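You operate a simulated robot arm through the tools that you are given. There is no shell and no other tool. Be economical: measure what you need, move in short steps, check, and stop when the job is done.

You are at the controls of a simulated two-armed robot. One attempt, no reset.

Task
Pick up the recipe board marked "biscuit" from the window sill by the chiller with one hand, pass it to the other hand and put it on the white board on the low shelf.

The check looks at the end state, three seconds after you hand in, the way a careful person would. Anything else that was tipped, shoved, dropped, spilled or broken makes it a failure.

Robot
Two 7-joint arms with two-finger parallel grippers on one trunk, on a base that drives. Base frame: it is fixed to the floor where the robot stands at the start and does not move with it; the origin is under the middle of the robot, x ahead of it, y to its left, z up. Lengths are in mm, angles in rad, forces in N, time in s.
The left shoulder is at the start at [70, 178, 1070], the right one opposite. With the tool pointing down near the work surface each hand reaches from about 300 to 740 mm from the robot's upright axis, wherever it stands, measured 20 degrees to its own side. Places, roughly: white board on the low shelf [500, 4100, 300]. Payload 3.43 kg a hand.
The TCP of each hand is the grasp point between the finger pads, 30 mm short of the fingertips. In the tool frame z runs along the fingers and y along their closing line. The gripper opens to 94 mm. The fingers are 28 mm wide and 10 mm thick; the gripper's body (50 by 96 mm) begins 55 mm behind the TCP.
Orientation is that of the tool frame in the base frame, as a unit quaternion [w, x, y, z]. With the fingers straight down and closing along the base's y, the tool's x points along the base's -x, its y along +y and its z along -z.

Tools
- The arms move only by the tool send_rows. It takes "left_series", "right_series" or both (then of equal length, played together; a hand with none holds still); each is a list of rows, each an object (a shift or turn left out is 0, a gripper value left out holds the last) with "dp": the shift along the base's x, y, z in units of 250 mm (1.0 is 250 mm), a list of three; "dr": the turn, a rotation vector about the base's x, y, z in units of 60 degrees (1.0 is 60 degrees), a list of three; "claw": the opening in per cent of the stroke, from 0 (shut) to 100 (fully open). In form: [{"dp": [x, y, z], "dr": [wx, wy, wz], "claw": claw}, ...]. A call has 1 to 12 rows; each row is the pose to reach, as a shift and turn from the pose commanded when the call began. A call with a number of a shift or a turn outside -1 to 1 is refused whole. A row lasts 0.2 s, in which the tool goes at most 50 mm and 0.15 rad; a call with a longer step from one row to the next is refused whole, and so is a gripper value outside its range. A pose out of reach is approached as far as the arm can. The call stops where the force on the tool passes 40 N (or 10 N more than at its start, if that is more) or the arm is blocked; 0.2 s more then pass. The fingers move at their own pace (about 153 mm/s each) and stop on an object; they squeeze with about 24 N. The grip force told is the motor's: it shows also when the fingers shut on nothing. Time passes only in rows, and 0.2 s behind the last, so rows that repeat a pose let the fingers close. It gives the time, the measured TCP pose, the force on the tool (base axes), the opening and the grip force at its end, in the units of the frame above (readings bear some noise), with the torque about the TCP (base axes, N m) and any sound that the robot's microphone picked up.
- Cameras (640 x 400 px; columns grow to the right, rows downward): "scene" is now at [129.3, -39.1, 1385.3]; the picture's right is [-0.46, -0.89, -0.00], its down [-0.53, 0.27, -0.81] and it looks along [0.72, -0.37, -0.59] (base axes); focal length 283 px, centre (320, 200). "left" rides on the left gripper at [76, -14, -102] in its tool frame; the picture's right is [0.18, 0.98, 0.00], its down [-0.75, 0.14, -0.64] and it looks along [-0.63, 0.12, 0.77] (tool axes); focal length 243 px, centre (320, 200). "right" rides on the right gripper at [76, 14, -102] in its tool frame; the picture's right is [-0.18, 0.98, 0.00], its down [-0.75, -0.14, -0.64] and it looks along [-0.63, -0.12, 0.77] (tool axes); focal length 243 px, centre (320, 200). There is no depth. A picture from a camera that has moved, and an enlarged one, comes with that camera's place and axes in the base frame and with its lens.
- get_image(camera): a new picture of that camera. No time passes.
- raise_lower(by): slides the trunk up (or, below 0, down) by that many mm; the arms and the scene camera ride with it, the base frame stays. It gives what a move gives, with no picture.
- drive_base(legs): drives the robot by 1 to 6 legs, each [ahead, turn to the left] in mm and rad, along the robot's own axes; the way and the turn of a leg run together, so that a leg with both is an arc; at most 1500 mm and 3.142 rad a leg. The arms and the cameras ride along, it lands a little off, and it stops where it bumps. It gives what a move gives.
- aim_head(pan, tilt): turns the head with the scene camera to pan (to the left, within 1.501 rad either way) and tilt (down, from -0.506 to 1.204), counted from straight ahead of the robot. It gives what a move gives.
- close_up(camera, box): a new picture of the part [left, top, right, bottom] of that camera's present view, enlarged. No time passes.
- finish_job(): hands the job in; it is judged then, once.

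Work in short steps. Places have to be worked out from the pictures, the camera data and where the tool is seen: move nearer, look again, correct. Check each grasp and each placing, and mend what went wrong. You have 120 turns and 108 pictures in all, those below and enlarged ones among them. Open the grippers and draw the arms clear of the work before you hand the job in, unless the task says otherwise; then end with one line.

The tools are called as a command line: name --argument value ..., lists and objects as JSON in quotes. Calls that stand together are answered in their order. send_rows: Moves the arms, as the interface text tells. Its arguments: {"type":"object","properties":{"left_series":{"type":"array"},"right_series":{"type":"array"}},"required":[]} The other tools are called the same way: raise_lower (by) slides the trunk up or down; drive_base (legs) drives the base; aim_head (pan, tilt) turns the head that bears the scene camera; get_image (camera) takes a picture; close_up (camera, box) takes an enlarged picture of a part of a camera's view; finish_job () hands the job in.

At the start:

```text
time_s: 0.0
left_eef_pos: [531.9, 33.3, 1177.7]
left_tcp_rot: [-0.001, -0.001, 1.0, 0.0]
left_force: [0.8, 0.7, -0.9]
left_torque: [0.0, 0.0, 0.04]
left_gripper_width: 93.9
left_gripper_force: 0.0
right_eef_pos: [414.3, -416.6, 1191.1]
right_tcp_rot: [0.0, -0.001, 1.0, 0.001]
right_force: [-0.3, 0.9, 0.9]
right_torque: [0.03, -0.01, 0.0]
right_gripper_width: 93.8
right_gripper_force: 0.0
trunk travel left (down, up): [-650.0, 190.0]
robot x, y, heading: [0.5, 0.1, 0.002]
head pan, tilt: [-0.475, 0.634]
```

scene: 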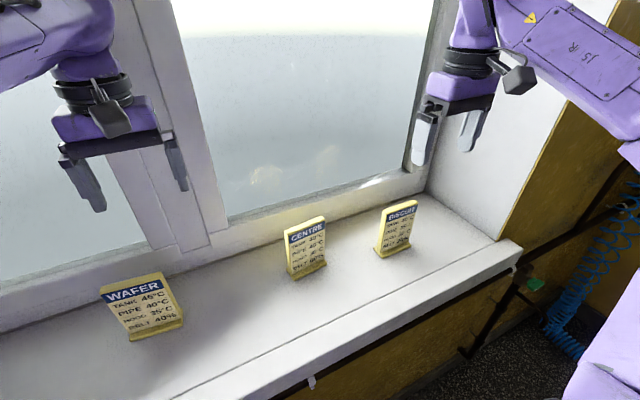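
right: 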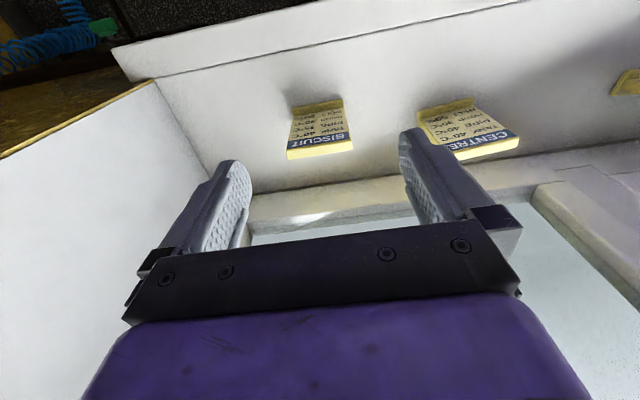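
left: 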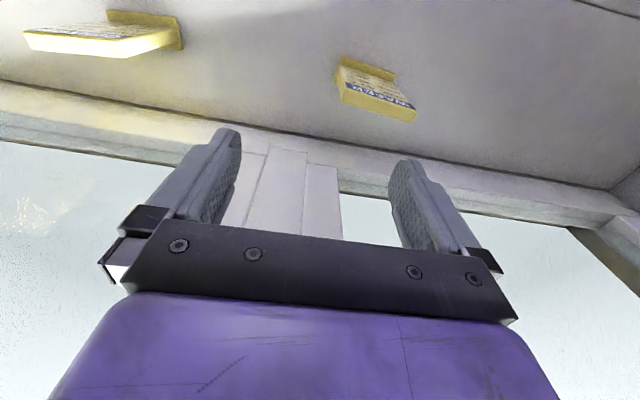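

The biscuit board seems to stand at about [490, -430] on the sill. I'll enlarge it to see its shape and yaw.

close_up --camera "scene" --box '[340, 170, 468, 280]'

close_up --camera "right" --box '[250, 70, 410, 180]'

```text
3.64 times, centred on (404, 225) of scene
camera zoom: at [129.3, -39.1, 1385.3], right [-0.46, -0.89, 0.0], down [-0.53, 0.27, -0.81], along [0.72, -0.37, -0.59], focal length 1030 px, centre (14, 109)
```

zoom: 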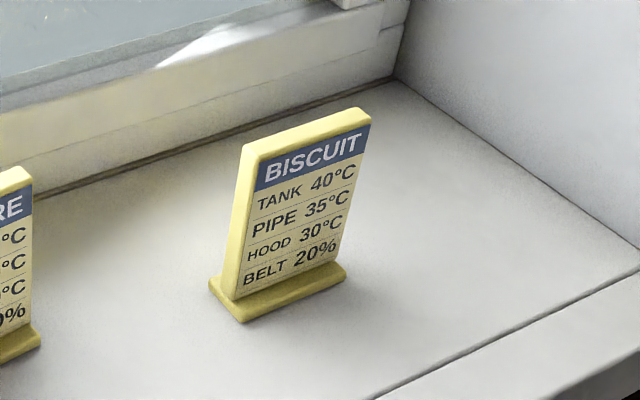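

```text
3.64 times, centred on (330, 125) of right
camera zoom: at [338.4, -404.0, 1293.3], right [0.18, 0.98, 0.0], down [0.75, -0.14, 0.64], along [0.63, -0.12, -0.77], focal length 882 px, centre (284, 473)
```

zoom: 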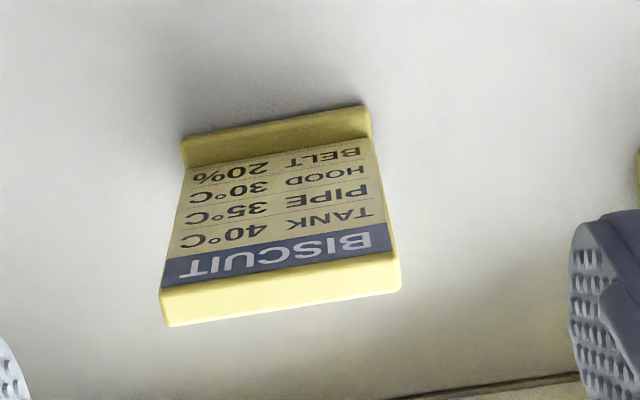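

The board is upright: plate about 15 mm thick in x (491–506), y from -480 to -392, top at z≈990, yaw about 0. Before choosing grasps I'll look toward the shelf.

aim_head --pan 1.4 --tilt 0.3

get_image --camera "scene"

```text
time_s: 1.9
left_eef_pos: [531.8, 33.4, 1177.0]
left_tcp_rot: [-0.001, -0.001, 1.0, 0.0]
left_force: [0.4, -0.1, 0.9]
left_torque: [0.0, 0.0, 0.04]
left_gripper_width: 94.2
left_gripper_force: 0.2
right_eef_pos: [414.3, -417.5, 1190.7]
right_tcp_rot: [0.0, 0.0, 1.0, 0.0]
right_force: [0.1, -0.2, -0.4]
right_torque: [0.0, 0.0, 0.01]
right_gripper_width: 94.3
right_gripper_force: 0.1
trunk travel left (down, up): [-650.0, 190.0]
robot x, y, heading: [0.3, -1.9, 0.004]
head pan, tilt: [1.4, 0.3]
```

```text
102 pictures are left
camera scene: at [67.7, 92.9, 1415.7], right [0.99, -0.17, 0.0], down [-0.05, -0.29, -0.96], along [0.16, 0.94, -0.3], focal length 283 px, centre (320, 200)
```

scene: 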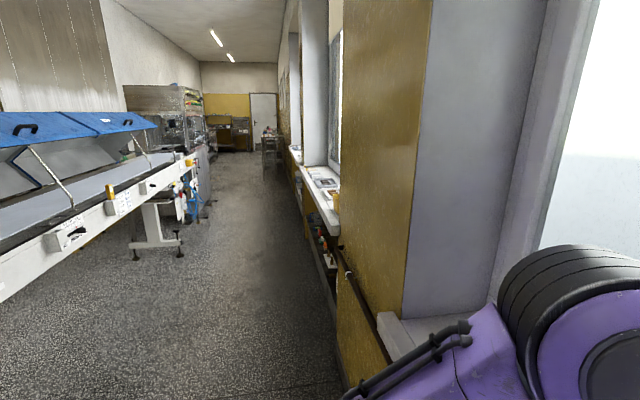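

The low shelf seems to sit under the next sill, on the same wall. Enlarging it.

close_up --camera "scene" --box '[270, 130, 360, 290]'

```text
2.50 times, centred on (315, 210) of scene
camera zoom: at [67.7, 92.9, 1415.7], right [0.99, -0.17, 0.0], down [-0.05, -0.29, -0.96], along [0.16, 0.94, -0.3], focal length 708 px, centre (332, 175)
```

zoom: 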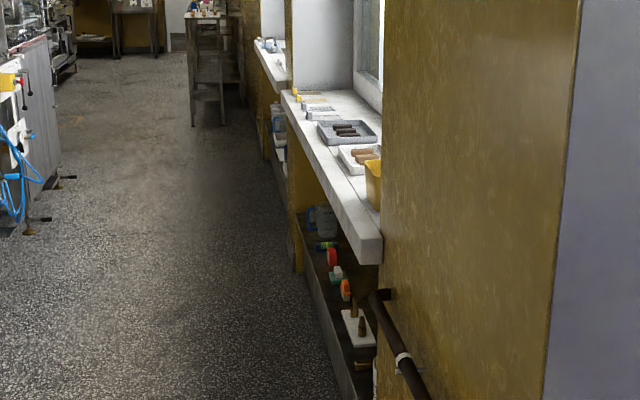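

The shelf is under a sill, so the placing hand must come in from the front, roughly level. The right hand will pick from above, and the left will take the plate by its side, tilted 30° down. I'll turn both hands now: right yaws +90°, left points to -y.

send_rows --right_series '[{"dr": [0, 0, 0.14]}, {"dr": [0, 0, 0.28]}, {"dr": [0, 0, 0.42]}, {"dr": [0, 0, 0.56]}, {"dr": [0, 0, 0.7]}, {"dr": [0, 0, 0.84]}, {"dr": [0, 0, 0.98]}]' --left_series '[{"dr": [-0.14, 0, 0], "dp": [-0.05, 0.05, 0]}, {"dr": [-0.28, 0, 0], "dp": [-0.1, 0.1, 0]}, {"dr": [-0.42, 0, 0], "dp": [-0.15, 0.15, 0]}, {"dr": [-0.56, 0, 0], "dp": [-0.2, 0.2, 0]}, {"dr": [-0.7, 0, 0], "dp": [-0.25, 0.2, 0]}, {"dr": [-0.84, 0, 0], "dp": [-0.3, 0.2, 0]}, {"dr": [-0.98, 0, 0], "dp": [-0.3, 0.2, 0]}]'

```text
time_s: 3.5
left_eef_pos: [458.9, 82.6, 1177.5]
left_tcp_rot: [0.0, 0.0, 0.87, -0.492]
left_force: [-0.6, 0.0, -0.2]
left_torque: [0.03, 0.01, 0.01]
left_gripper_width: 94.1
left_gripper_force: 0.1
right_eef_pos: [415.0, -416.5, 1191.5]
right_tcp_rot: [-0.001, -0.493, 0.87, -0.001]
right_force: [-0.6, -0.3, -0.1]
right_torque: [0.0, 0.03, -0.03]
right_gripper_width: 94.2
right_gripper_force: 0.0
trunk travel left (down, up): [-650.0, 190.0]
robot x, y, heading: [-1.6, 3.6, 0.003]
head pan, tilt: [1.4, 0.3]
```

Both turned as asked. I'll continue: right finishes its yaw and goes above the plate, left starts its roll.

send_rows --right_series '[{"dr": [0, 0, 0.1], "dp": [0.06, -0.03, 0]}, {"dr": [0, 0, 0.2], "dp": [0.12, -0.06, 0]}, {"dr": [0, 0, 0.3], "dp": [0.18, -0.08, 0]}, {"dr": [0, 0, 0.4], "dp": [0.24, -0.1, 0]}, {"dr": [0, 0, 0.47], "dp": [0.3, -0.12, 0]}, {"dr": [0, 0, 0.52], "dp": [0.332, -0.134, 0]}]' --left_series '[{"dr": [0, 0.109, 0.0625]}, {"dr": [0, 0.217, 0.125]}, {"dr": [0, 0.325, 0.1875]}, {"dr": [0, 0.433, 0.25]}, {"dr": [0, 0.541, 0.3125]}, {"dr": [0, 0.65, 0.375]}]'

send_rows --left_series '[{"dr": [0, 0.109, 0.0625]}, {"dr": [0, 0.217, 0.125]}, {"dr": [0, 0.325, 0.1875]}, {"dr": [0, 0.433, 0.25]}, {"dr": [0, 0.541, 0.3125]}, {"dr": [0, 0.65, 0.375]}]'

aim_head --pan -0.475 --tilt 0.634

get_image --camera "scene"

get_image --camera "right"

```text
time_s: 4.8
left_eef_pos: [456.3, 83.1, 1177.5]
left_tcp_rot: [-0.196, -0.33, 0.804, -0.453]
left_force: [-0.3, -0.7, -0.3]
left_torque: [0.01, 0.03, 0.02]
left_gripper_width: 94.0
left_gripper_force: 0.0
right_eef_pos: [497.2, -451.5, 1189.7]
right_tcp_rot: [0.0, 0.708, -0.706, 0.001]
right_force: [0.7, -0.5, -1.0]
right_torque: [-0.01, 0.0, -0.02]
right_gripper_width: 94.1
right_gripper_force: 0.0
trunk travel left (down, up): [-650.0, 190.0]
robot x, y, heading: [-0.1, 4.2, 0.001]
head pan, tilt: [1.4, 0.3]
```

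```text
time_s: 6.2
left_eef_pos: [457.0, 83.4, 1176.0]
left_tcp_rot: [-0.361, -0.61, 0.615, -0.346]
left_force: [-0.7, 0.4, -1.0]
left_torque: [-0.02, 0.01, 0.0]
left_gripper_width: 94.0
left_gripper_force: 0.0
right_eef_pos: [497.2, -451.1, 1190.1]
right_tcp_rot: [0.0, 0.707, -0.707, 0.0]
right_force: [0.5, -0.4, 0.1]
right_torque: [-0.01, -0.02, 0.0]
right_gripper_width: 94.0
right_gripper_force: 0.0
trunk travel left (down, up): [-650.0, 190.0]
robot x, y, heading: [2.2, 1.5, -0.004]
head pan, tilt: [1.4, 0.3]
```

```text
time_s: 8.1
left_eef_pos: [457.0, 82.8, 1176.9]
left_tcp_rot: [-0.36, -0.609, 0.615, -0.348]
left_force: [-0.1, -1.0, 0.7]
left_torque: [-0.04, -0.01, -0.02]
left_gripper_width: 94.3
left_gripper_force: 0.2
right_eef_pos: [495.7, -451.3, 1189.9]
right_tcp_rot: [0.0, 0.707, -0.707, 0.0]
right_force: [0.0, 0.3, 0.1]
right_torque: [0.01, -0.01, 0.0]
right_gripper_width: 94.1
right_gripper_force: 0.0
trunk travel left (down, up): [-650.0, 190.0]
robot x, y, heading: [-1.2, 3.3, 0.001]
head pan, tilt: [-0.475, 0.634]
```

```text
100 pictures are left
camera scene: at [129.4, -38.8, 1385.3], right [-0.46, -0.89, 0.0], down [-0.53, 0.27, -0.81], along [0.72, -0.37, -0.59], focal length 283 px, centre (320, 200)
```

scene: 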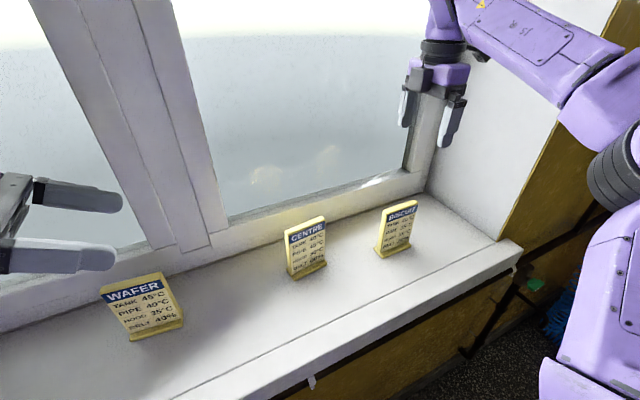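

```text
99 pictures are left
camera right: at [482.8, -528.2, 1292.6], right [-0.98, 0.18, 0.0], down [0.14, 0.75, 0.64], along [0.12, 0.63, -0.77], focal length 243 px, centre (320, 200)
```

right: 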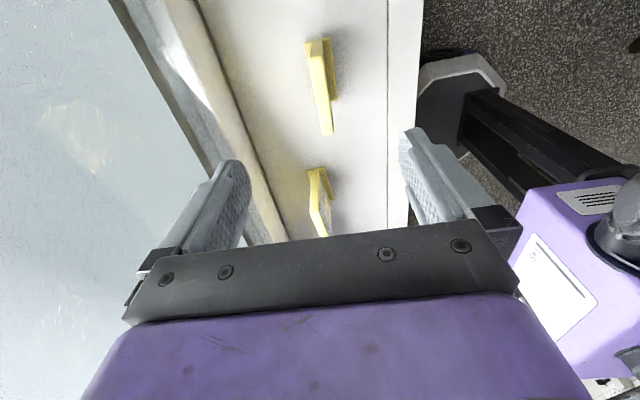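

In the right view the biscuit board is the upper of the two. Enlarging it to check x alignment and yaw.

close_up --camera "right" --box '[272, 20, 384, 150]'

```text
3.08 times, centred on (328, 85) of right
camera zoom: at [482.8, -528.2, 1292.6], right [-0.98, 0.18, 0.0], down [0.14, 0.75, 0.64], along [0.12, 0.63, -0.77], focal length 746 px, centre (295, 554)
```

zoom: 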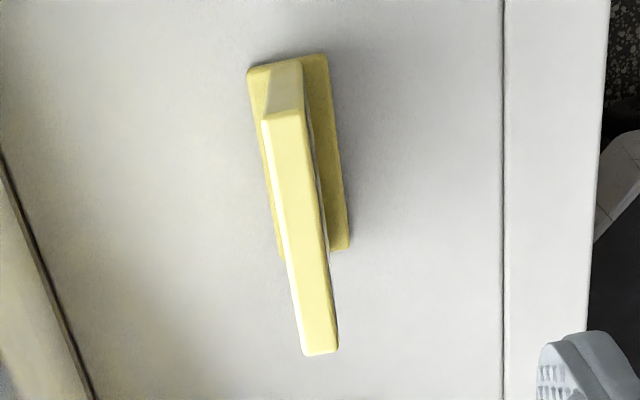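

Plate centre x≈498, yaw within ~1°, so the hand is lined up. I'll descend to TCP z≈975 and close.

send_rows --right_series '[{"dp": [0.005, 0, -0.17]}, {"dp": [0.005, 0, -0.34]}, {"dp": [0.005, 0, -0.51]}, {"dp": [0.005, 0, -0.68]}, {"dp": [0.005, 0, -0.78]}, {"dp": [0.005, 0, -0.856]}]'

get_image --camera "scene"

get_image --camera "right"

```text
time_s: 9.5
left_eef_pos: [457.2, 83.1, 1178.1]
left_tcp_rot: [-0.36, -0.61, 0.615, -0.347]
left_force: [-0.1, 0.2, 0.0]
left_torque: [-0.02, 0.01, 0.01]
left_gripper_width: 94.0
left_gripper_force: 0.0
right_eef_pos: [498.6, -450.1, 977.7]
right_tcp_rot: [0.0, 0.708, -0.706, 0.0]
right_force: [-0.3, 0.1, 0.3]
right_torque: [-0.02, 0.02, 0.0]
right_gripper_width: 93.9
right_gripper_force: 0.1
trunk travel left (down, up): [-650.0, 190.0]
robot x, y, heading: [0.2, -3.4, -0.006]
head pan, tilt: [-0.475, 0.634]
```

```text
97 pictures are left
camera scene: at [129.6, -39.4, 1385.3], right [-0.46, -0.89, 0.0], down [-0.53, 0.27, -0.81], along [0.72, -0.37, -0.59], focal length 283 px, centre (320, 200)
```

scene: 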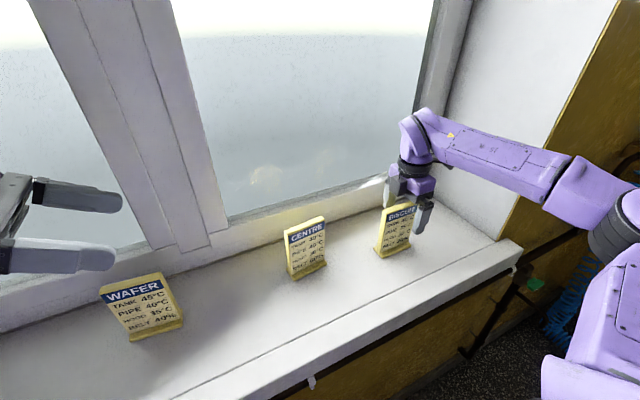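

```text
96 pictures are left
camera right: at [485.2, -527.5, 1079.1], right [-0.98, 0.18, 0.0], down [0.14, 0.75, 0.64], along [0.12, 0.63, -0.77], focal length 243 px, centre (320, 200)
```

right: 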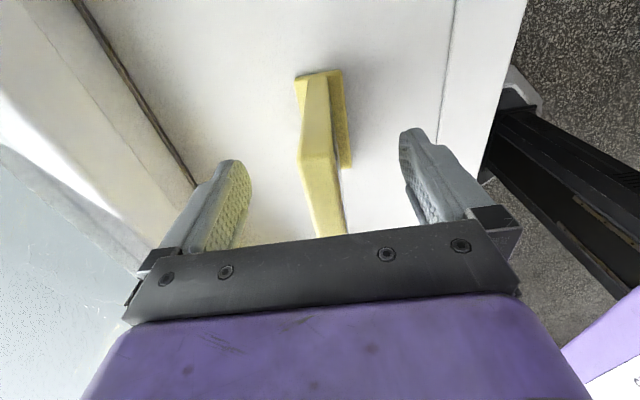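

The fingers straddle the plate in the centre. Closing, then lifting.

send_rows --right_series '[{"claw": 0}, {"claw": 0}, {"claw": 0}, {"claw": 0}]'

send_rows --right_series '[{"dp": [0, 0, 0.06]}, {"dp": [0, 0, 0.2]}, {"dp": [0, 0, 0.4]}, {"dp": [0, 0, 0.56]}, {"dp": [0, 0, 0.7]}]'

get_image --camera "scene"

```text
time_s: 10.5
left_eef_pos: [457.6, 82.6, 1176.5]
left_tcp_rot: [-0.361, -0.609, 0.616, -0.346]
left_force: [-0.1, -0.5, 0.1]
left_torque: [0.03, 0.01, 0.0]
left_gripper_width: 94.1
left_gripper_force: 0.0
right_eef_pos: [498.9, -450.9, 976.0]
right_tcp_rot: [0.0, 0.707, -0.707, 0.0]
right_force: [0.4, 0.5, 0.3]
right_torque: [-0.02, -0.01, 0.02]
right_gripper_width: 20.1
right_gripper_force: 23.6
trunk travel left (down, up): [-650.0, 190.0]
robot x, y, heading: [1.5, 0.4, 0.002]
head pan, tilt: [-0.475, 0.634]
```

```text
time_s: 11.7
left_eef_pos: [456.8, 84.7, 1177.3]
left_tcp_rot: [-0.361, -0.608, 0.616, -0.347]
left_force: [0.1, -0.3, 0.6]
left_torque: [-0.01, 0.03, -0.01]
left_gripper_width: 93.9
left_gripper_force: 0.1
right_eef_pos: [498.4, -451.1, 1153.4]
right_tcp_rot: [0.0, 0.708, -0.707, -0.001]
right_force: [0.1, 0.2, -1.0]
right_torque: [-0.04, -0.01, 0.02]
right_gripper_width: 20.2
right_gripper_force: 24.0
trunk travel left (down, up): [-650.0, 190.0]
robot x, y, heading: [-3.1, 2.9, 0.003]
head pan, tilt: [-0.475, 0.634]
```

```text
95 pictures are left
camera scene: at [129.2, -38.0, 1385.3], right [-0.46, -0.89, 0.0], down [-0.53, 0.27, -0.81], along [0.72, -0.37, -0.59], focal length 283 px, centre (320, 200)
```

scene: 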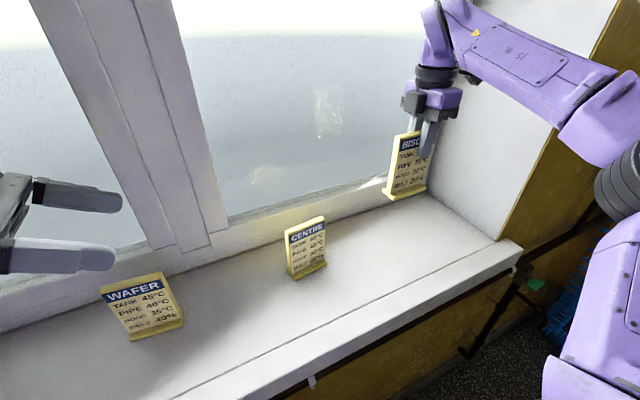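

Grip holds at 20 mm width and the board is lifted. I'll carry it inward to y≈-200 for the handover, a bit higher so it clears the "centre" board.

send_rows --right_series '[{"dp": [-0.03, 0, 0.1]}, {"dp": [-0.06, 0.1, 0.15]}, {"dp": [-0.09, 0.25, 0.15]}, {"dp": [-0.12, 0.4, 0.15]}, {"dp": [-0.15, 0.55, 0.15]}, {"dp": [-0.15, 0.7, 0.15]}, {"dp": [-0.15, 0.85, 0.15]}, {"dp": [-0.15, 0.95, 0.15]}, {"dp": [-0.15, 1.0, 0.15]}]'

aim_head --pan -0.2 --tilt 0.5

get_image --camera "scene"

get_image --camera "left"

```text
time_s: 13.7
left_eef_pos: [459.0, 83.4, 1176.2]
left_tcp_rot: [-0.36, -0.61, 0.615, -0.347]
left_force: [-0.3, 0.5, 0.5]
left_torque: [0.01, -0.01, -0.02]
left_gripper_width: 93.9
left_gripper_force: 0.1
right_eef_pos: [461.4, -201.7, 1190.4]
right_tcp_rot: [-0.001, 0.707, -0.707, -0.001]
right_force: [0.0, 0.1, -2.6]
right_torque: [-0.06, -0.01, 0.01]
right_gripper_width: 20.4
right_gripper_force: 24.4
trunk travel left (down, up): [-650.0, 190.0]
robot x, y, heading: [-3.7, -1.2, 0.001]
head pan, tilt: [-0.475, 0.634]
```

```text
time_s: 14.5
left_eef_pos: [457.9, 82.5, 1177.1]
left_tcp_rot: [-0.361, -0.609, 0.616, -0.346]
left_force: [-0.9, -0.6, -0.3]
left_torque: [-0.01, -0.02, 0.0]
left_gripper_width: 94.1
left_gripper_force: 0.0
right_eef_pos: [461.2, -202.5, 1189.4]
right_tcp_rot: [0.0, 0.708, -0.706, 0.0]
right_force: [-0.2, 0.3, -1.9]
right_torque: [-0.06, -0.04, 0.04]
right_gripper_width: 20.2
right_gripper_force: 23.9
trunk travel left (down, up): [-650.0, 190.0]
robot x, y, heading: [-3.6, 1.3, 0.002]
head pan, tilt: [-0.201, 0.499]
```

```text
94 pictures are left
camera scene: at [141.0, -17.3, 1397.2], right [-0.2, -0.98, 0.0], down [-0.47, 0.1, -0.88], along [0.86, -0.18, -0.48], focal length 283 px, centre (320, 200)
```

scene: 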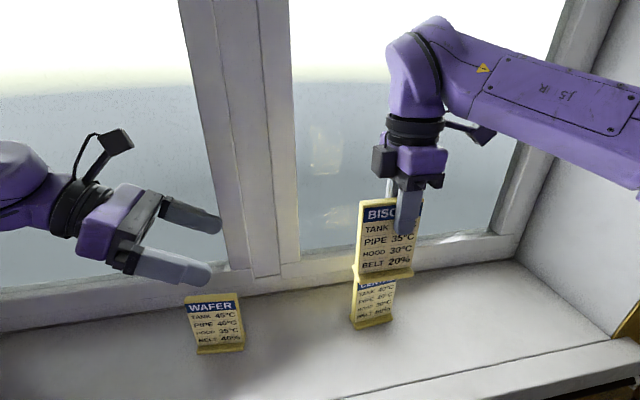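

```text
93 pictures are left
camera left: at [473.9, 133.9, 1294.3], right [-0.98, -0.08, 0.17], down [-0.13, 0.94, -0.33], along [-0.14, -0.35, -0.93], focal length 243 px, centre (320, 200)
```

left: 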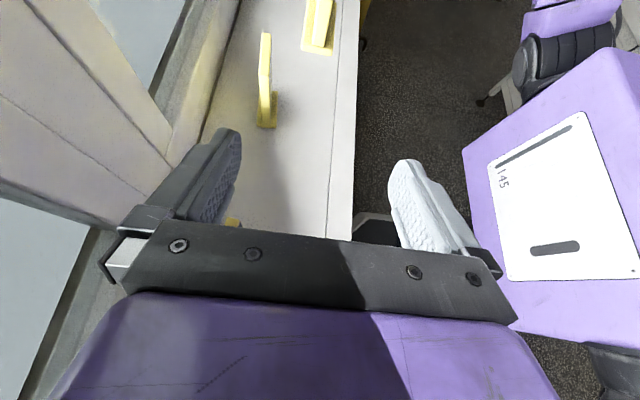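

Handover pose is set. The left hand goes to z≈1136 and approaches to just outside the plate's left edge (y≈-141).

send_rows --left_series '[{"dp": [0.01, -0.1, -0.08]}, {"dp": [0.014, -0.25, -0.15]}, {"dp": [0.014, -0.4, -0.165]}, {"dp": [0.014, -0.55, -0.165]}, {"dp": [0.014, -0.66, -0.165]}, {"dp": [0.014, -0.72, -0.165]}]'

get_image --camera "scene"

get_image --camera "left"

```text
time_s: 15.9
left_eef_pos: [461.4, -97.4, 1138.3]
left_tcp_rot: [-0.36, -0.609, 0.615, -0.347]
left_force: [-0.4, -0.2, 0.1]
left_torque: [-0.02, 0.01, 0.01]
left_gripper_width: 94.1
left_gripper_force: 0.0
right_eef_pos: [461.9, -202.5, 1189.0]
right_tcp_rot: [0.0, 0.708, -0.706, 0.0]
right_force: [0.1, 0.1, -2.7]
right_torque: [-0.04, 0.01, -0.02]
right_gripper_width: 20.3
right_gripper_force: 24.2
trunk travel left (down, up): [-650.0, 190.0]
robot x, y, heading: [-0.3, 2.3, -0.0]
head pan, tilt: [-0.201, 0.499]
```

```text
92 pictures are left
camera scene: at [141.2, -17.6, 1397.2], right [-0.2, -0.98, 0.0], down [-0.47, 0.1, -0.88], along [0.86, -0.17, -0.48], focal length 283 px, centre (320, 200)
```

scene: 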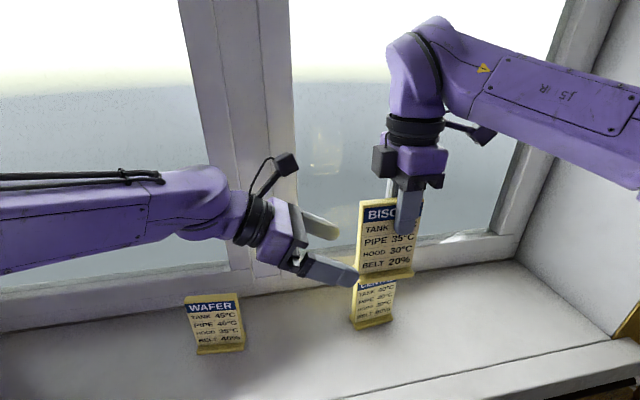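

```text
91 pictures are left
camera left: at [477.0, -46.2, 1253.5], right [-0.98, -0.08, 0.17], down [-0.13, 0.94, -0.33], along [-0.14, -0.35, -0.93], focal length 243 px, centre (320, 200)
```

left: 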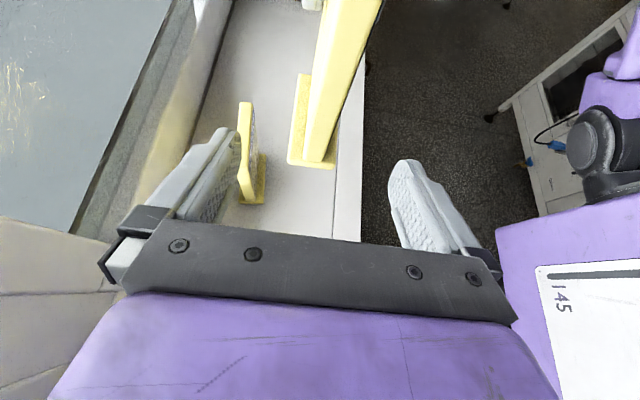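

Plate lies between the open fingers, with clear space to the right gripper. I'll advance 66 mm in −y.

send_rows --left_series '[{"dp": [0, -0.1, 0]}, {"dp": [0, -0.2, 0]}, {"dp": [0, -0.264, -0.006]}]'

get_image --camera "scene"

get_image --camera "left"

```text
time_s: 16.7
left_eef_pos: [460.1, -160.9, 1133.3]
left_tcp_rot: [-0.361, -0.609, 0.616, -0.346]
left_force: [0.6, -0.2, -0.9]
left_torque: [-0.01, 0.03, -0.02]
left_gripper_width: 93.9
left_gripper_force: 0.0
right_eef_pos: [460.9, -202.8, 1189.3]
right_tcp_rot: [0.0, 0.707, -0.707, 0.0]
right_force: [0.8, -0.5, -2.4]
right_torque: [-0.01, 0.0, 0.02]
right_gripper_width: 20.1
right_gripper_force: 24.0
trunk travel left (down, up): [-650.0, 190.0]
robot x, y, heading: [-0.1, 1.9, 0.002]
head pan, tilt: [-0.201, 0.499]
```

```text
90 pictures are left
camera scene: at [141.2, -17.5, 1397.2], right [-0.2, -0.98, 0.0], down [-0.47, 0.1, -0.88], along [0.86, -0.17, -0.48], focal length 283 px, centre (320, 200)
```

scene: 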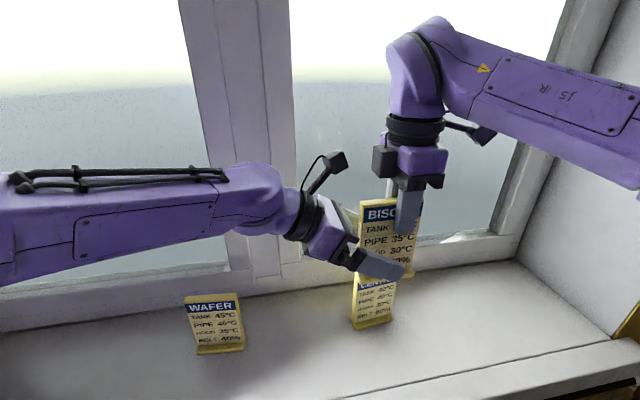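

```text
89 pictures are left
camera left: at [476.8, -111.3, 1251.2], right [-0.98, -0.08, 0.17], down [-0.13, 0.94, -0.33], along [-0.14, -0.35, -0.93], focal length 243 px, centre (320, 200)
```

left: 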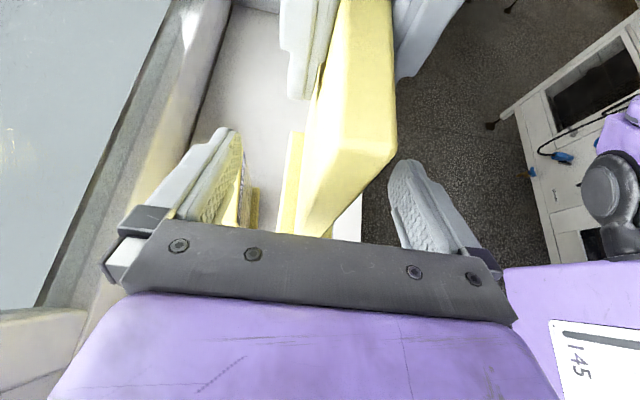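

The overlap is good and the fingers sit above the foot. I'll close the left, then open the right once the left grip is confirmed.

send_rows --left_series '[{"claw": 0}, {"claw": 0}, {"claw": 0}, {"claw": 0}]'

get_image --camera "scene"

```text
time_s: 17.7
left_eef_pos: [460.3, -162.3, 1133.7]
left_tcp_rot: [-0.361, -0.61, 0.615, -0.347]
left_force: [3.6, -2.8, 0.0]
left_torque: [0.13, -0.24, 0.45]
left_gripper_width: 20.6
left_gripper_force: 24.1
right_eef_pos: [461.2, -202.7, 1188.7]
right_tcp_rot: [0.001, 0.708, -0.707, -0.001]
right_force: [-2.2, 3.4, -1.6]
right_torque: [0.06, 0.35, -0.33]
right_gripper_width: 20.4
right_gripper_force: 24.0
trunk travel left (down, up): [-650.0, 190.0]
robot x, y, heading: [-0.6, 1.7, 0.004]
head pan, tilt: [-0.201, 0.499]
```

```text
88 pictures are left
camera scene: at [141.2, -17.3, 1397.2], right [-0.2, -0.98, 0.0], down [-0.47, 0.1, -0.88], along [0.86, -0.17, -0.48], focal length 283 px, centre (320, 200)
```

scene: 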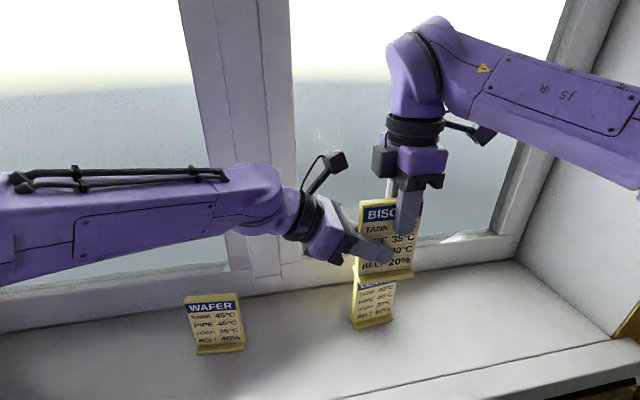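

Both hands hold the plate with small forces. Opening the right and raising it clear.

send_rows --right_series '[{"claw": 100}, {"claw": 100}, {"claw": 100}, {"claw": 100, "dp": [0, 0, 0.1]}, {"dp": [0, 0, 0.25]}, {"dp": [0, -0.1, 0.4]}, {"dp": [0, -0.25, 0.4]}, {"dp": [0, -0.4, 0.4]}]'

get_image --camera "scene"

```text
time_s: 19.5
left_eef_pos: [460.0, -162.3, 1133.9]
left_tcp_rot: [-0.36, -0.61, 0.616, -0.346]
left_force: [0.6, -0.6, 0.6]
left_torque: [0.08, 0.0, -0.01]
left_gripper_width: 20.2
left_gripper_force: 23.8
right_eef_pos: [462.0, -302.6, 1291.1]
right_tcp_rot: [-0.001, 0.708, -0.706, 0.0]
right_force: [-0.2, -0.1, 0.7]
right_torque: [0.01, 0.01, 0.01]
right_gripper_width: 94.0
right_gripper_force: 0.0
trunk travel left (down, up): [-650.0, 190.0]
robot x, y, heading: [0.4, -2.2, -0.0]
head pan, tilt: [-0.201, 0.499]
```

```text
87 pictures are left
camera scene: at [141.0, -18.5, 1397.2], right [-0.2, -0.98, 0.0], down [-0.47, 0.1, -0.88], along [0.86, -0.17, -0.48], focal length 283 px, centre (320, 200)
```

scene: 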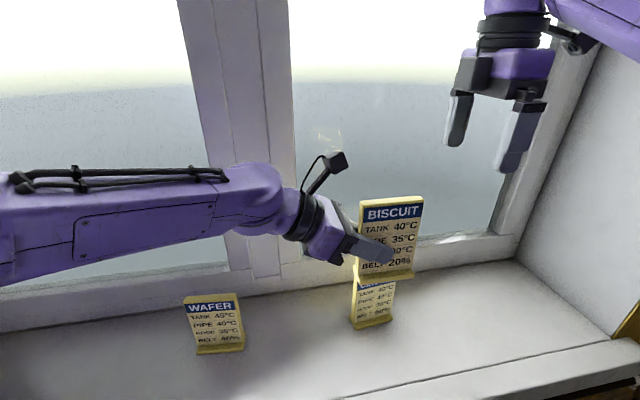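

The left holds the board alone and steadily. I'll pull both hands in, back off 200 mm and turn left to face along the aisle, then look.

send_rows --left_series '[{"dp": [-0.1, 0, 0]}, {"dp": [-0.2, 0, 0]}, {"dp": [-0.3, 0, 0]}]' --right_series '[{"dp": [-0.1, 0, 0]}, {"dp": [-0.2, 0, 0]}, {"dp": [-0.3, 0, 0]}]'

drive_base --legs '[[-220, 0], [0, 1.571]]'

aim_head --pan -0.15 --tilt 0.35

get_image --camera "scene"

```text
time_s: 20.3
left_eef_pos: [385.0, -163.8, 1133.0]
left_tcp_rot: [-0.36, -0.61, 0.616, -0.346]
left_force: [-0.4, 0.4, 0.0]
left_torque: [0.05, -0.04, 0.0]
left_gripper_width: 20.1
left_gripper_force: 24.2
right_eef_pos: [391.0, -297.9, 1284.7]
right_tcp_rot: [-0.001, 0.708, -0.706, -0.001]
right_force: [0.6, -1.3, 0.7]
right_torque: [-0.01, 0.0, -0.02]
right_gripper_width: 93.9
right_gripper_force: 0.0
right hand out of reach, approached as far as the arm can: row 3
trunk travel left (down, up): [-650.0, 190.0]
robot x, y, heading: [-0.3, 3.4, 0.004]
head pan, tilt: [-0.201, 0.499]
```

```text
time_s: 25.7
left_eef_pos: [-44.3, 382.6, 1135.0]
left_tcp_rot: [0.017, 0.866, -0.017, 0.5]
left_force: [0.2, 0.0, 0.4]
left_torque: [0.02, 0.06, 0.03]
left_gripper_width: 20.3
left_gripper_force: 24.4
right_eef_pos: [90.5, 384.4, 1284.4]
right_tcp_rot: [0.0, 1.0, -0.013, 0.0]
right_force: [-0.1, -0.3, 0.8]
right_torque: [-0.01, 0.0, -0.01]
right_gripper_width: 94.0
right_gripper_force: 0.0
trunk travel left (down, up): [-650.0, 190.0]
robot x, y, heading: [-216.7, 1.1, 1.54]
head pan, tilt: [-0.201, 0.499]
```

```text
time_s: 26.4
left_eef_pos: [-45.6, 384.1, 1134.5]
left_tcp_rot: [0.017, 0.865, -0.017, 0.5]
left_force: [-0.2, 0.0, 0.1]
left_torque: [0.04, 0.05, -0.05]
left_gripper_width: 20.1
left_gripper_force: 24.2
right_eef_pos: [90.6, 384.5, 1283.2]
right_tcp_rot: [0.0, 1.0, -0.014, 0.001]
right_force: [0.2, -0.2, 0.2]
right_torque: [0.03, 0.0, -0.04]
right_gripper_width: 94.2
right_gripper_force: 0.1
trunk travel left (down, up): [-650.0, 190.0]
robot x, y, heading: [-218.2, -0.5, 1.542]
head pan, tilt: [-0.15, 0.351]
```

```text
86 pictures are left
camera scene: at [-199.5, 143.8, 1410.9], right [0.98, -0.18, 0.0], down [-0.06, -0.34, -0.94], along [0.17, 0.92, -0.34], focal length 283 px, centre (320, 200)
```

scene: 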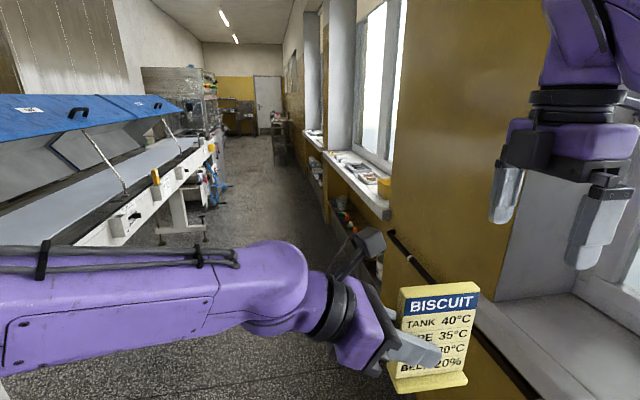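

The aisle is clear. I'll correct the heading slightly and drive 1500 mm, then look at the shelf.

drive_base --legs '[[0, 0.03], [1500, 0]]'

aim_head --pan -0.35 --tilt 0.45

get_image --camera "scene"

```text
time_s: 34.2
left_eef_pos: [-65.6, 1887.0, 1134.8]
left_tcp_rot: [0.009, 0.866, -0.002, 0.5]
left_force: [0.7, -0.7, 0.1]
left_torque: [-0.02, 0.05, 0.01]
left_gripper_width: 20.4
left_gripper_force: 24.0
right_eef_pos: [70.2, 1893.3, 1285.1]
right_tcp_rot: [0.001, 1.0, 0.004, 0.0]
right_force: [-0.5, 0.2, 0.8]
right_torque: [0.01, 0.04, 0.0]
right_gripper_width: 94.1
right_gripper_force: 0.0
trunk travel left (down, up): [-650.0, 190.0]
robot x, y, heading: [-223.6, 1502.6, 1.577]
head pan, tilt: [-0.15, 0.351]
```

```text
time_s: 35.0
left_eef_pos: [-64.2, 1886.3, 1134.6]
left_tcp_rot: [0.009, 0.866, -0.002, 0.5]
left_force: [0.8, 0.9, 0.7]
left_torque: [-0.03, 0.06, -0.01]
left_gripper_width: 20.4
left_gripper_force: 23.9
right_eef_pos: [69.8, 1894.8, 1283.9]
right_tcp_rot: [0.0, 1.0, 0.004, 0.0]
right_force: [-0.3, 0.1, 0.0]
right_torque: [-0.02, -0.02, -0.01]
right_gripper_width: 94.1
right_gripper_force: 0.0
trunk travel left (down, up): [-650.0, 190.0]
robot x, y, heading: [-227.9, 1499.7, 1.572]
head pan, tilt: [-0.351, 0.45]
```

```text
85 pictures are left
camera scene: at [-193.4, 1637.2, 1401.7], right [0.94, -0.34, 0.0], down [-0.15, -0.41, -0.9], along [0.3, 0.85, -0.44], focal length 283 px, centre (320, 200)
```

scene: 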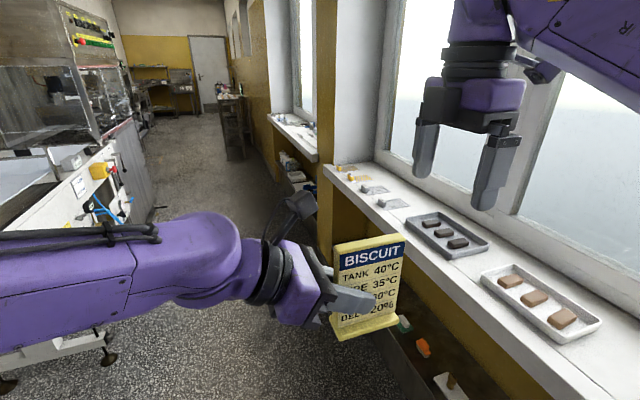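

Clear ahead. Another 1500 mm, then look down to the right for the white board at y≈4100.

drive_base --legs '[[1500, 0]]'

aim_head --pan -0.45 --tilt 0.6

get_image --camera "scene"

```text
time_s: 42.4
left_eef_pos: [-91.1, 3388.4, 1134.3]
left_tcp_rot: [0.004, 0.866, 0.005, 0.5]
left_force: [0.4, -0.6, -0.2]
left_torque: [0.0, 0.08, 0.04]
left_gripper_width: 20.3
left_gripper_force: 24.1
right_eef_pos: [44.4, 3397.2, 1284.8]
right_tcp_rot: [0.0, 1.0, 0.012, 0.0]
right_force: [0.9, 0.9, 0.4]
right_torque: [-0.03, -0.03, 0.0]
right_gripper_width: 94.1
right_gripper_force: 0.1
trunk travel left (down, up): [-650.0, 190.0]
robot x, y, heading: [-244.8, 3001.1, 1.594]
head pan, tilt: [-0.351, 0.45]
```

```text
time_s: 43.1
left_eef_pos: [-89.8, 3388.0, 1133.3]
left_tcp_rot: [0.004, 0.866, 0.005, 0.5]
left_force: [-0.3, 0.3, 0.2]
left_torque: [0.03, 0.07, 0.04]
left_gripper_width: 20.1
left_gripper_force: 24.1
right_eef_pos: [44.0, 3396.3, 1284.0]
right_tcp_rot: [-0.001, 1.0, 0.012, 0.0]
right_force: [-0.2, -0.4, 0.0]
right_torque: [0.0, -0.01, 0.02]
right_gripper_width: 94.3
right_gripper_force: 0.1
trunk travel left (down, up): [-650.0, 190.0]
robot x, y, heading: [-248.8, 3000.1, 1.59]
head pan, tilt: [-0.45, 0.6]
```

```text
84 pictures are left
camera scene: at [-208.8, 3129.9, 1388.2], right [0.91, -0.42, 0.0], down [-0.23, -0.51, -0.83], along [0.34, 0.75, -0.56], focal length 283 px, centre (320, 200)
```

scene: 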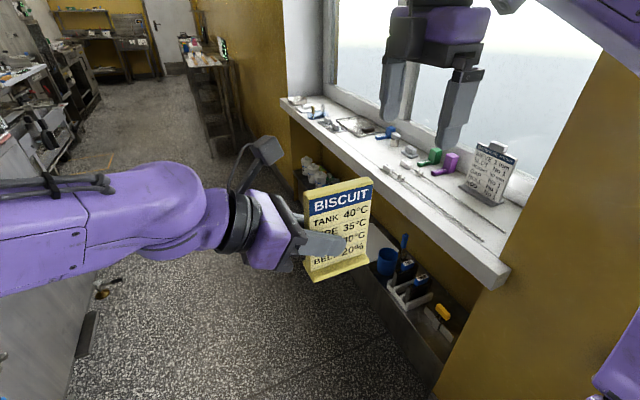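

Something white shows behind the board on the low shelf. I'll drive 900 mm further with a small heading trim, then pan right to look.

drive_base --legs '[[0, -0.03], [900, 0]]'

aim_head --pan -1.35 --tilt 0.75

get_image --camera "scene"

```text
time_s: 48.2
left_eef_pos: [-66.3, 4291.6, 1132.9]
left_tcp_rot: [0.014, 0.866, -0.012, 0.5]
left_force: [-0.1, -1.4, -0.5]
left_torque: [-0.02, 0.06, 0.0]
left_gripper_width: 20.4
left_gripper_force: 24.0
right_eef_pos: [69.5, 4296.8, 1284.8]
right_tcp_rot: [0.0, 1.0, -0.006, 0.001]
right_force: [0.6, 0.4, 0.1]
right_torque: [-0.01, 0.0, -0.02]
right_gripper_width: 94.1
right_gripper_force: 0.0
trunk travel left (down, up): [-650.0, 190.0]
robot x, y, heading: [-235.3, 3908.0, 1.553]
head pan, tilt: [-0.45, 0.6]
```

```text
time_s: 49.4
left_eef_pos: [-65.8, 4292.4, 1134.1]
left_tcp_rot: [0.014, 0.866, -0.011, 0.499]
left_force: [-0.3, 0.4, -0.2]
left_torque: [-0.01, 0.05, -0.02]
left_gripper_width: 20.4
left_gripper_force: 24.2
right_eef_pos: [69.9, 4297.6, 1283.5]
right_tcp_rot: [0.0, 1.0, -0.007, 0.0]
right_force: [0.2, -0.2, -0.6]
right_torque: [-0.02, -0.01, -0.02]
right_gripper_width: 94.1
right_gripper_force: 0.0
trunk travel left (down, up): [-650.0, 190.0]
robot x, y, heading: [-234.7, 3910.1, 1.551]
head pan, tilt: [-1.349, 0.75]
```

```text
83 pictures are left
camera scene: at [-151.6, 3977.2, 1375.3], right [0.21, -0.98, 0.0], down [-0.67, -0.14, -0.73], along [0.72, 0.15, -0.68], focal length 283 px, centre (320, 200)
```

scene: 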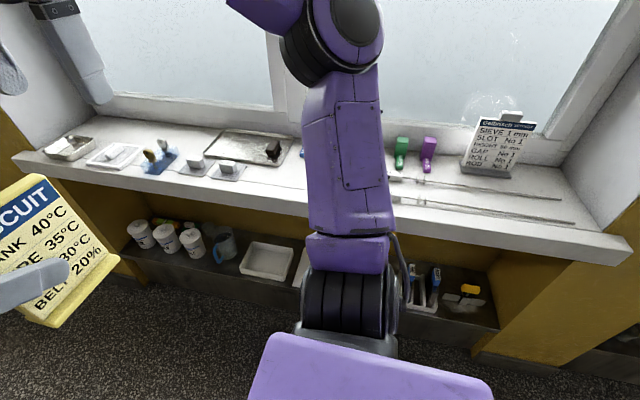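

A white tray and, partly hidden, another white item (y≈4200 and less) are on the low shelf. I'll turn right to face the wall and look again.

drive_base --legs '[[0, -1.551]]'

aim_head --pan 0.35 --tilt 0.85

get_image --camera "scene"

```text
time_s: 53.5
left_eef_pos: [155.5, 3758.3, 1133.7]
left_tcp_rot: [0.355, 0.619, -0.606, 0.353]
left_force: [0.8, 0.1, 0.6]
left_torque: [0.06, -0.01, 0.03]
left_gripper_width: 20.3
left_gripper_force: 23.8
right_eef_pos: [164.4, 3623.7, 1284.8]
right_tcp_rot: [0.0, 0.719, -0.695, 0.0]
right_force: [-0.8, -0.3, 0.8]
right_torque: [0.03, 0.02, -0.04]
right_gripper_width: 93.9
right_gripper_force: 0.1
trunk travel left (down, up): [-650.0, 190.0]
robot x, y, heading: [-236.8, 3910.6, 0.031]
head pan, tilt: [-1.349, 0.75]
```

```text
time_s: 55.3
left_eef_pos: [155.2, 3758.2, 1134.4]
left_tcp_rot: [0.356, 0.618, -0.606, 0.352]
left_force: [1.0, -0.5, -0.1]
left_torque: [0.06, 0.0, 0.02]
left_gripper_width: 20.2
left_gripper_force: 24.1
right_eef_pos: [165.1, 3623.1, 1283.7]
right_tcp_rot: [0.0, 0.719, -0.695, 0.001]
right_force: [0.4, 0.4, -0.7]
right_torque: [0.03, -0.01, 0.0]
right_gripper_width: 93.9
right_gripper_force: 0.1
trunk travel left (down, up): [-650.0, 190.0]
robot x, y, heading: [-232.1, 3906.7, 0.032]
head pan, tilt: [0.351, 0.85]
```

```text
82 pictures are left
camera scene: at [-110.9, 3940.0, 1367.3], right [0.37, -0.93, 0.0], down [-0.7, -0.28, -0.66], along [0.61, 0.25, -0.75], focal length 283 px, centre (320, 200)
```

scene: 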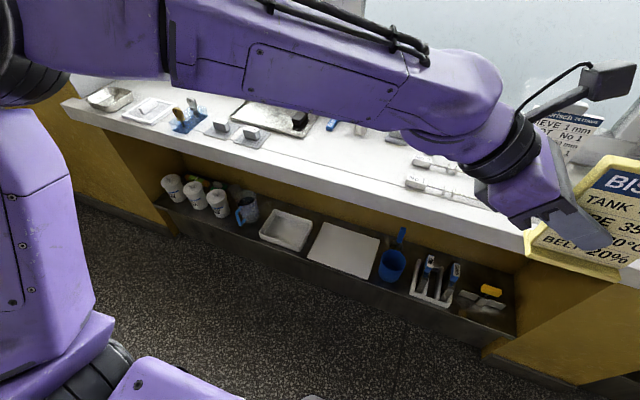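

The white board lies at about x 431–638, y 3962–4220, centre ≈(533, 4091), between the tray and the blue cup. I'll turn the left hand so it points to +x and shift it to the left side, still above and short of the sill.

send_rows --left_series '[{"dr": [0, 0, 0.13], "dp": [0, 0.1, 0]}, {"dr": [0, 0, 0.26], "dp": [0.02, 0.2, 0]}, {"dr": [0, 0, 0.39], "dp": [0.04, 0.3, 0]}, {"dr": [0, 0, 0.52], "dp": [0.06, 0.4, 0]}, {"dr": [0, 0, 0.65], "dp": [0.08, 0.5, 0]}, {"dr": [0, 0, 0.75], "dp": [0.1, 0.6, 0]}]'

send_rows --left_series '[{"dr": [0, 0, 0.13], "dp": [0.01, 0.1, 0]}, {"dr": [0, 0, 0.26], "dp": [0.02, 0.2, 0]}, {"dr": [0, 0, 0.39], "dp": [0.03, 0.3, 0]}, {"dr": [0, 0, 0.52], "dp": [0.04, 0.4, 0]}, {"dr": [0, 0, 0.65], "dp": [0.05, 0.5, 0]}, {"dr": [0, 0, 0.73], "dp": [0.06, 0.58, 0]}]'

get_image --camera "scene"

```text
time_s: 56.7
left_eef_pos: [240.4, 3900.9, 1110.8]
left_tcp_rot: [0.198, 0.803, -0.325, 0.46]
left_force: [-0.2, -0.5, 0.7]
left_torque: [0.03, 0.04, 0.03]
left_gripper_width: 20.1
left_gripper_force: 24.0
left hand out of reach, approached as far as the arm can: row 4, 5, 6
right_eef_pos: [167.2, 3623.4, 1283.7]
right_tcp_rot: [0.0, 0.718, -0.696, 0.0]
right_force: [0.5, -1.0, 0.2]
right_torque: [0.01, -0.01, 0.04]
right_gripper_width: 94.0
right_gripper_force: 0.1
trunk travel left (down, up): [-650.0, 190.0]
robot x, y, heading: [-236.8, 3910.0, 0.031]
head pan, tilt: [0.351, 0.85]
```

```text
time_s: 58.1
left_eef_pos: [341.8, 4052.3, 1039.7]
left_tcp_rot: [0.007, 0.866, 0.001, 0.501]
left_force: [0.9, -0.5, 0.4]
left_torque: [0.02, 0.07, 0.0]
left_gripper_width: 20.2
left_gripper_force: 24.0
left hand out of reach, approached as far as the arm can: row 1, 2, 3, 4, 5, 6
right_eef_pos: [166.0, 3624.6, 1285.8]
right_tcp_rot: [0.0, 0.719, -0.695, -0.001]
right_force: [0.4, 0.3, 0.3]
right_torque: [0.0, 0.01, 0.02]
right_gripper_width: 94.0
right_gripper_force: 0.1
trunk travel left (down, up): [-650.0, 190.0]
robot x, y, heading: [-237.7, 3907.5, 0.032]
head pan, tilt: [0.351, 0.85]
```

```text
81 pictures are left
camera scene: at [-110.8, 3940.9, 1367.3], right [0.37, -0.93, 0.0], down [-0.7, -0.28, -0.66], along [0.61, 0.25, -0.75], focal length 283 px, centre (320, 200)
```

scene: 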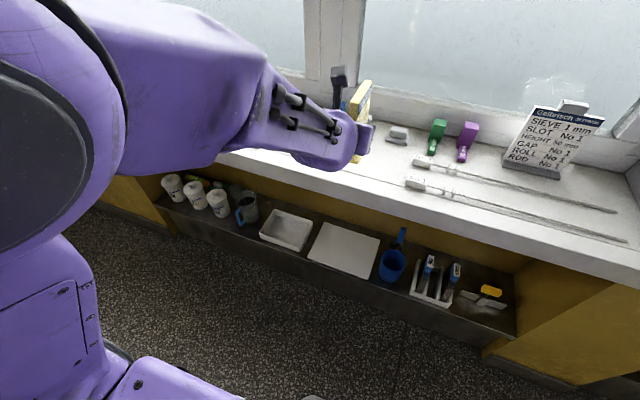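

The hand points to +x with 30° pitch, at (342, 4052, 1040), the board over the sill. I'll back off 250 mm so everything is clear of the sill edge (x≈378), then lower the trunk.

drive_base --legs '[[-250, 0]]'

get_image --camera "scene"

```text
time_s: 59.9
left_eef_pos: [87.0, 4045.0, 1040.4]
left_tcp_rot: [0.007, 0.867, 0.001, 0.499]
left_force: [0.1, -0.3, -0.1]
left_torque: [0.0, 0.06, 0.0]
left_gripper_width: 20.1
left_gripper_force: 23.7
right_eef_pos: [-87.4, 3616.6, 1284.8]
right_tcp_rot: [0.0, 0.719, -0.695, 0.0]
right_force: [-0.3, 1.0, 0.0]
right_torque: [-0.03, -0.01, -0.04]
right_gripper_width: 94.2
right_gripper_force: 0.0
trunk travel left (down, up): [-650.0, 190.0]
robot x, y, heading: [-486.6, 3904.6, 0.034]
head pan, tilt: [0.351, 0.85]
```

```text
80 pictures are left
camera scene: at [-364.5, 3932.4, 1367.2], right [0.38, -0.93, 0.0], down [-0.7, -0.28, -0.66], along [0.61, 0.25, -0.75], focal length 283 px, centre (320, 200)
```

scene: 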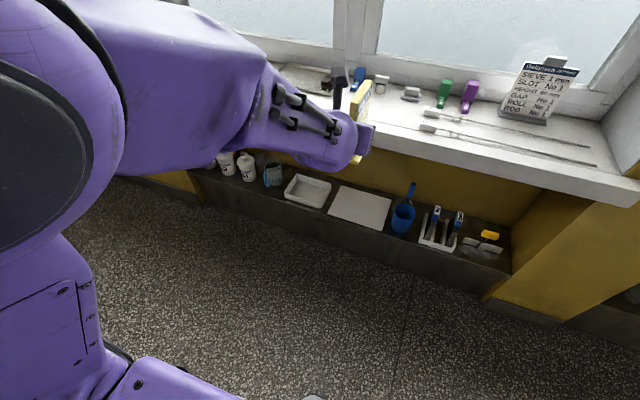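

Clear of the sill, and the white board is again estimated at ≈(534, 4085). Lowering the trunk 600 mm.

raise_lower --by -600

aim_head --pan 0.1 --tilt 0.5

get_image --camera "scene"

get_image --camera "left"

```text
refused: -600 is not a number from -400 to 400
```

```text
time_s: 60.8
left_eef_pos: [88.3, 4044.1, 1041.4]
left_tcp_rot: [0.007, 0.866, 0.001, 0.5]
left_force: [0.6, 0.7, -0.4]
left_torque: [-0.01, 0.04, 0.01]
left_gripper_width: 20.2
left_gripper_force: 24.0
right_eef_pos: [-86.8, 3616.6, 1284.3]
right_tcp_rot: [0.001, 0.72, -0.694, 0.0]
right_force: [0.2, 0.1, 0.3]
right_torque: [0.01, -0.02, -0.01]
right_gripper_width: 94.2
right_gripper_force: 0.2
trunk travel left (down, up): [-650.0, 190.0]
robot x, y, heading: [-491.4, 3901.6, 0.034]
head pan, tilt: [0.099, 0.499]
```

```text
79 pictures are left
camera scene: at [-347.3, 3915.3, 1397.2], right [0.13, -0.99, 0.0], down [-0.48, -0.06, -0.88], along [0.87, 0.12, -0.48], focal length 283 px, centre (320, 200)
```

scene: 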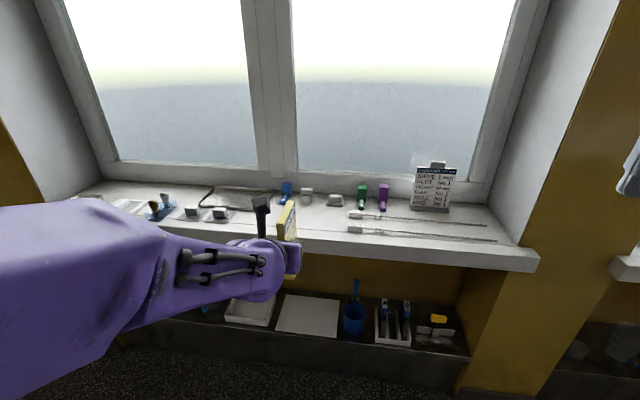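

```text
78 pictures are left
camera left: at [36.5, 4060.8, 1158.2], right [0.09, -0.98, 0.17], down [-0.93, -0.14, -0.33], along [0.35, -0.13, -0.93], focal length 243 px, centre (320, 200)
```

left: 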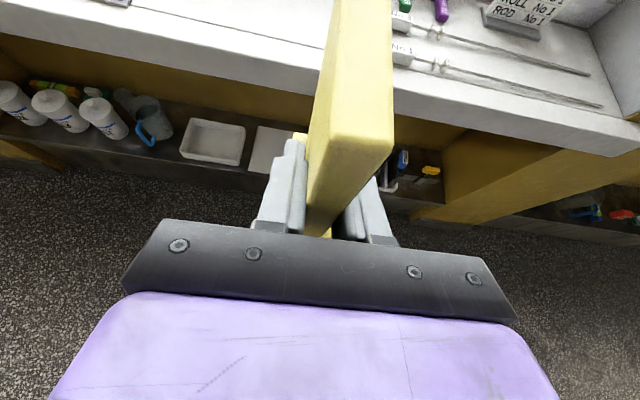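

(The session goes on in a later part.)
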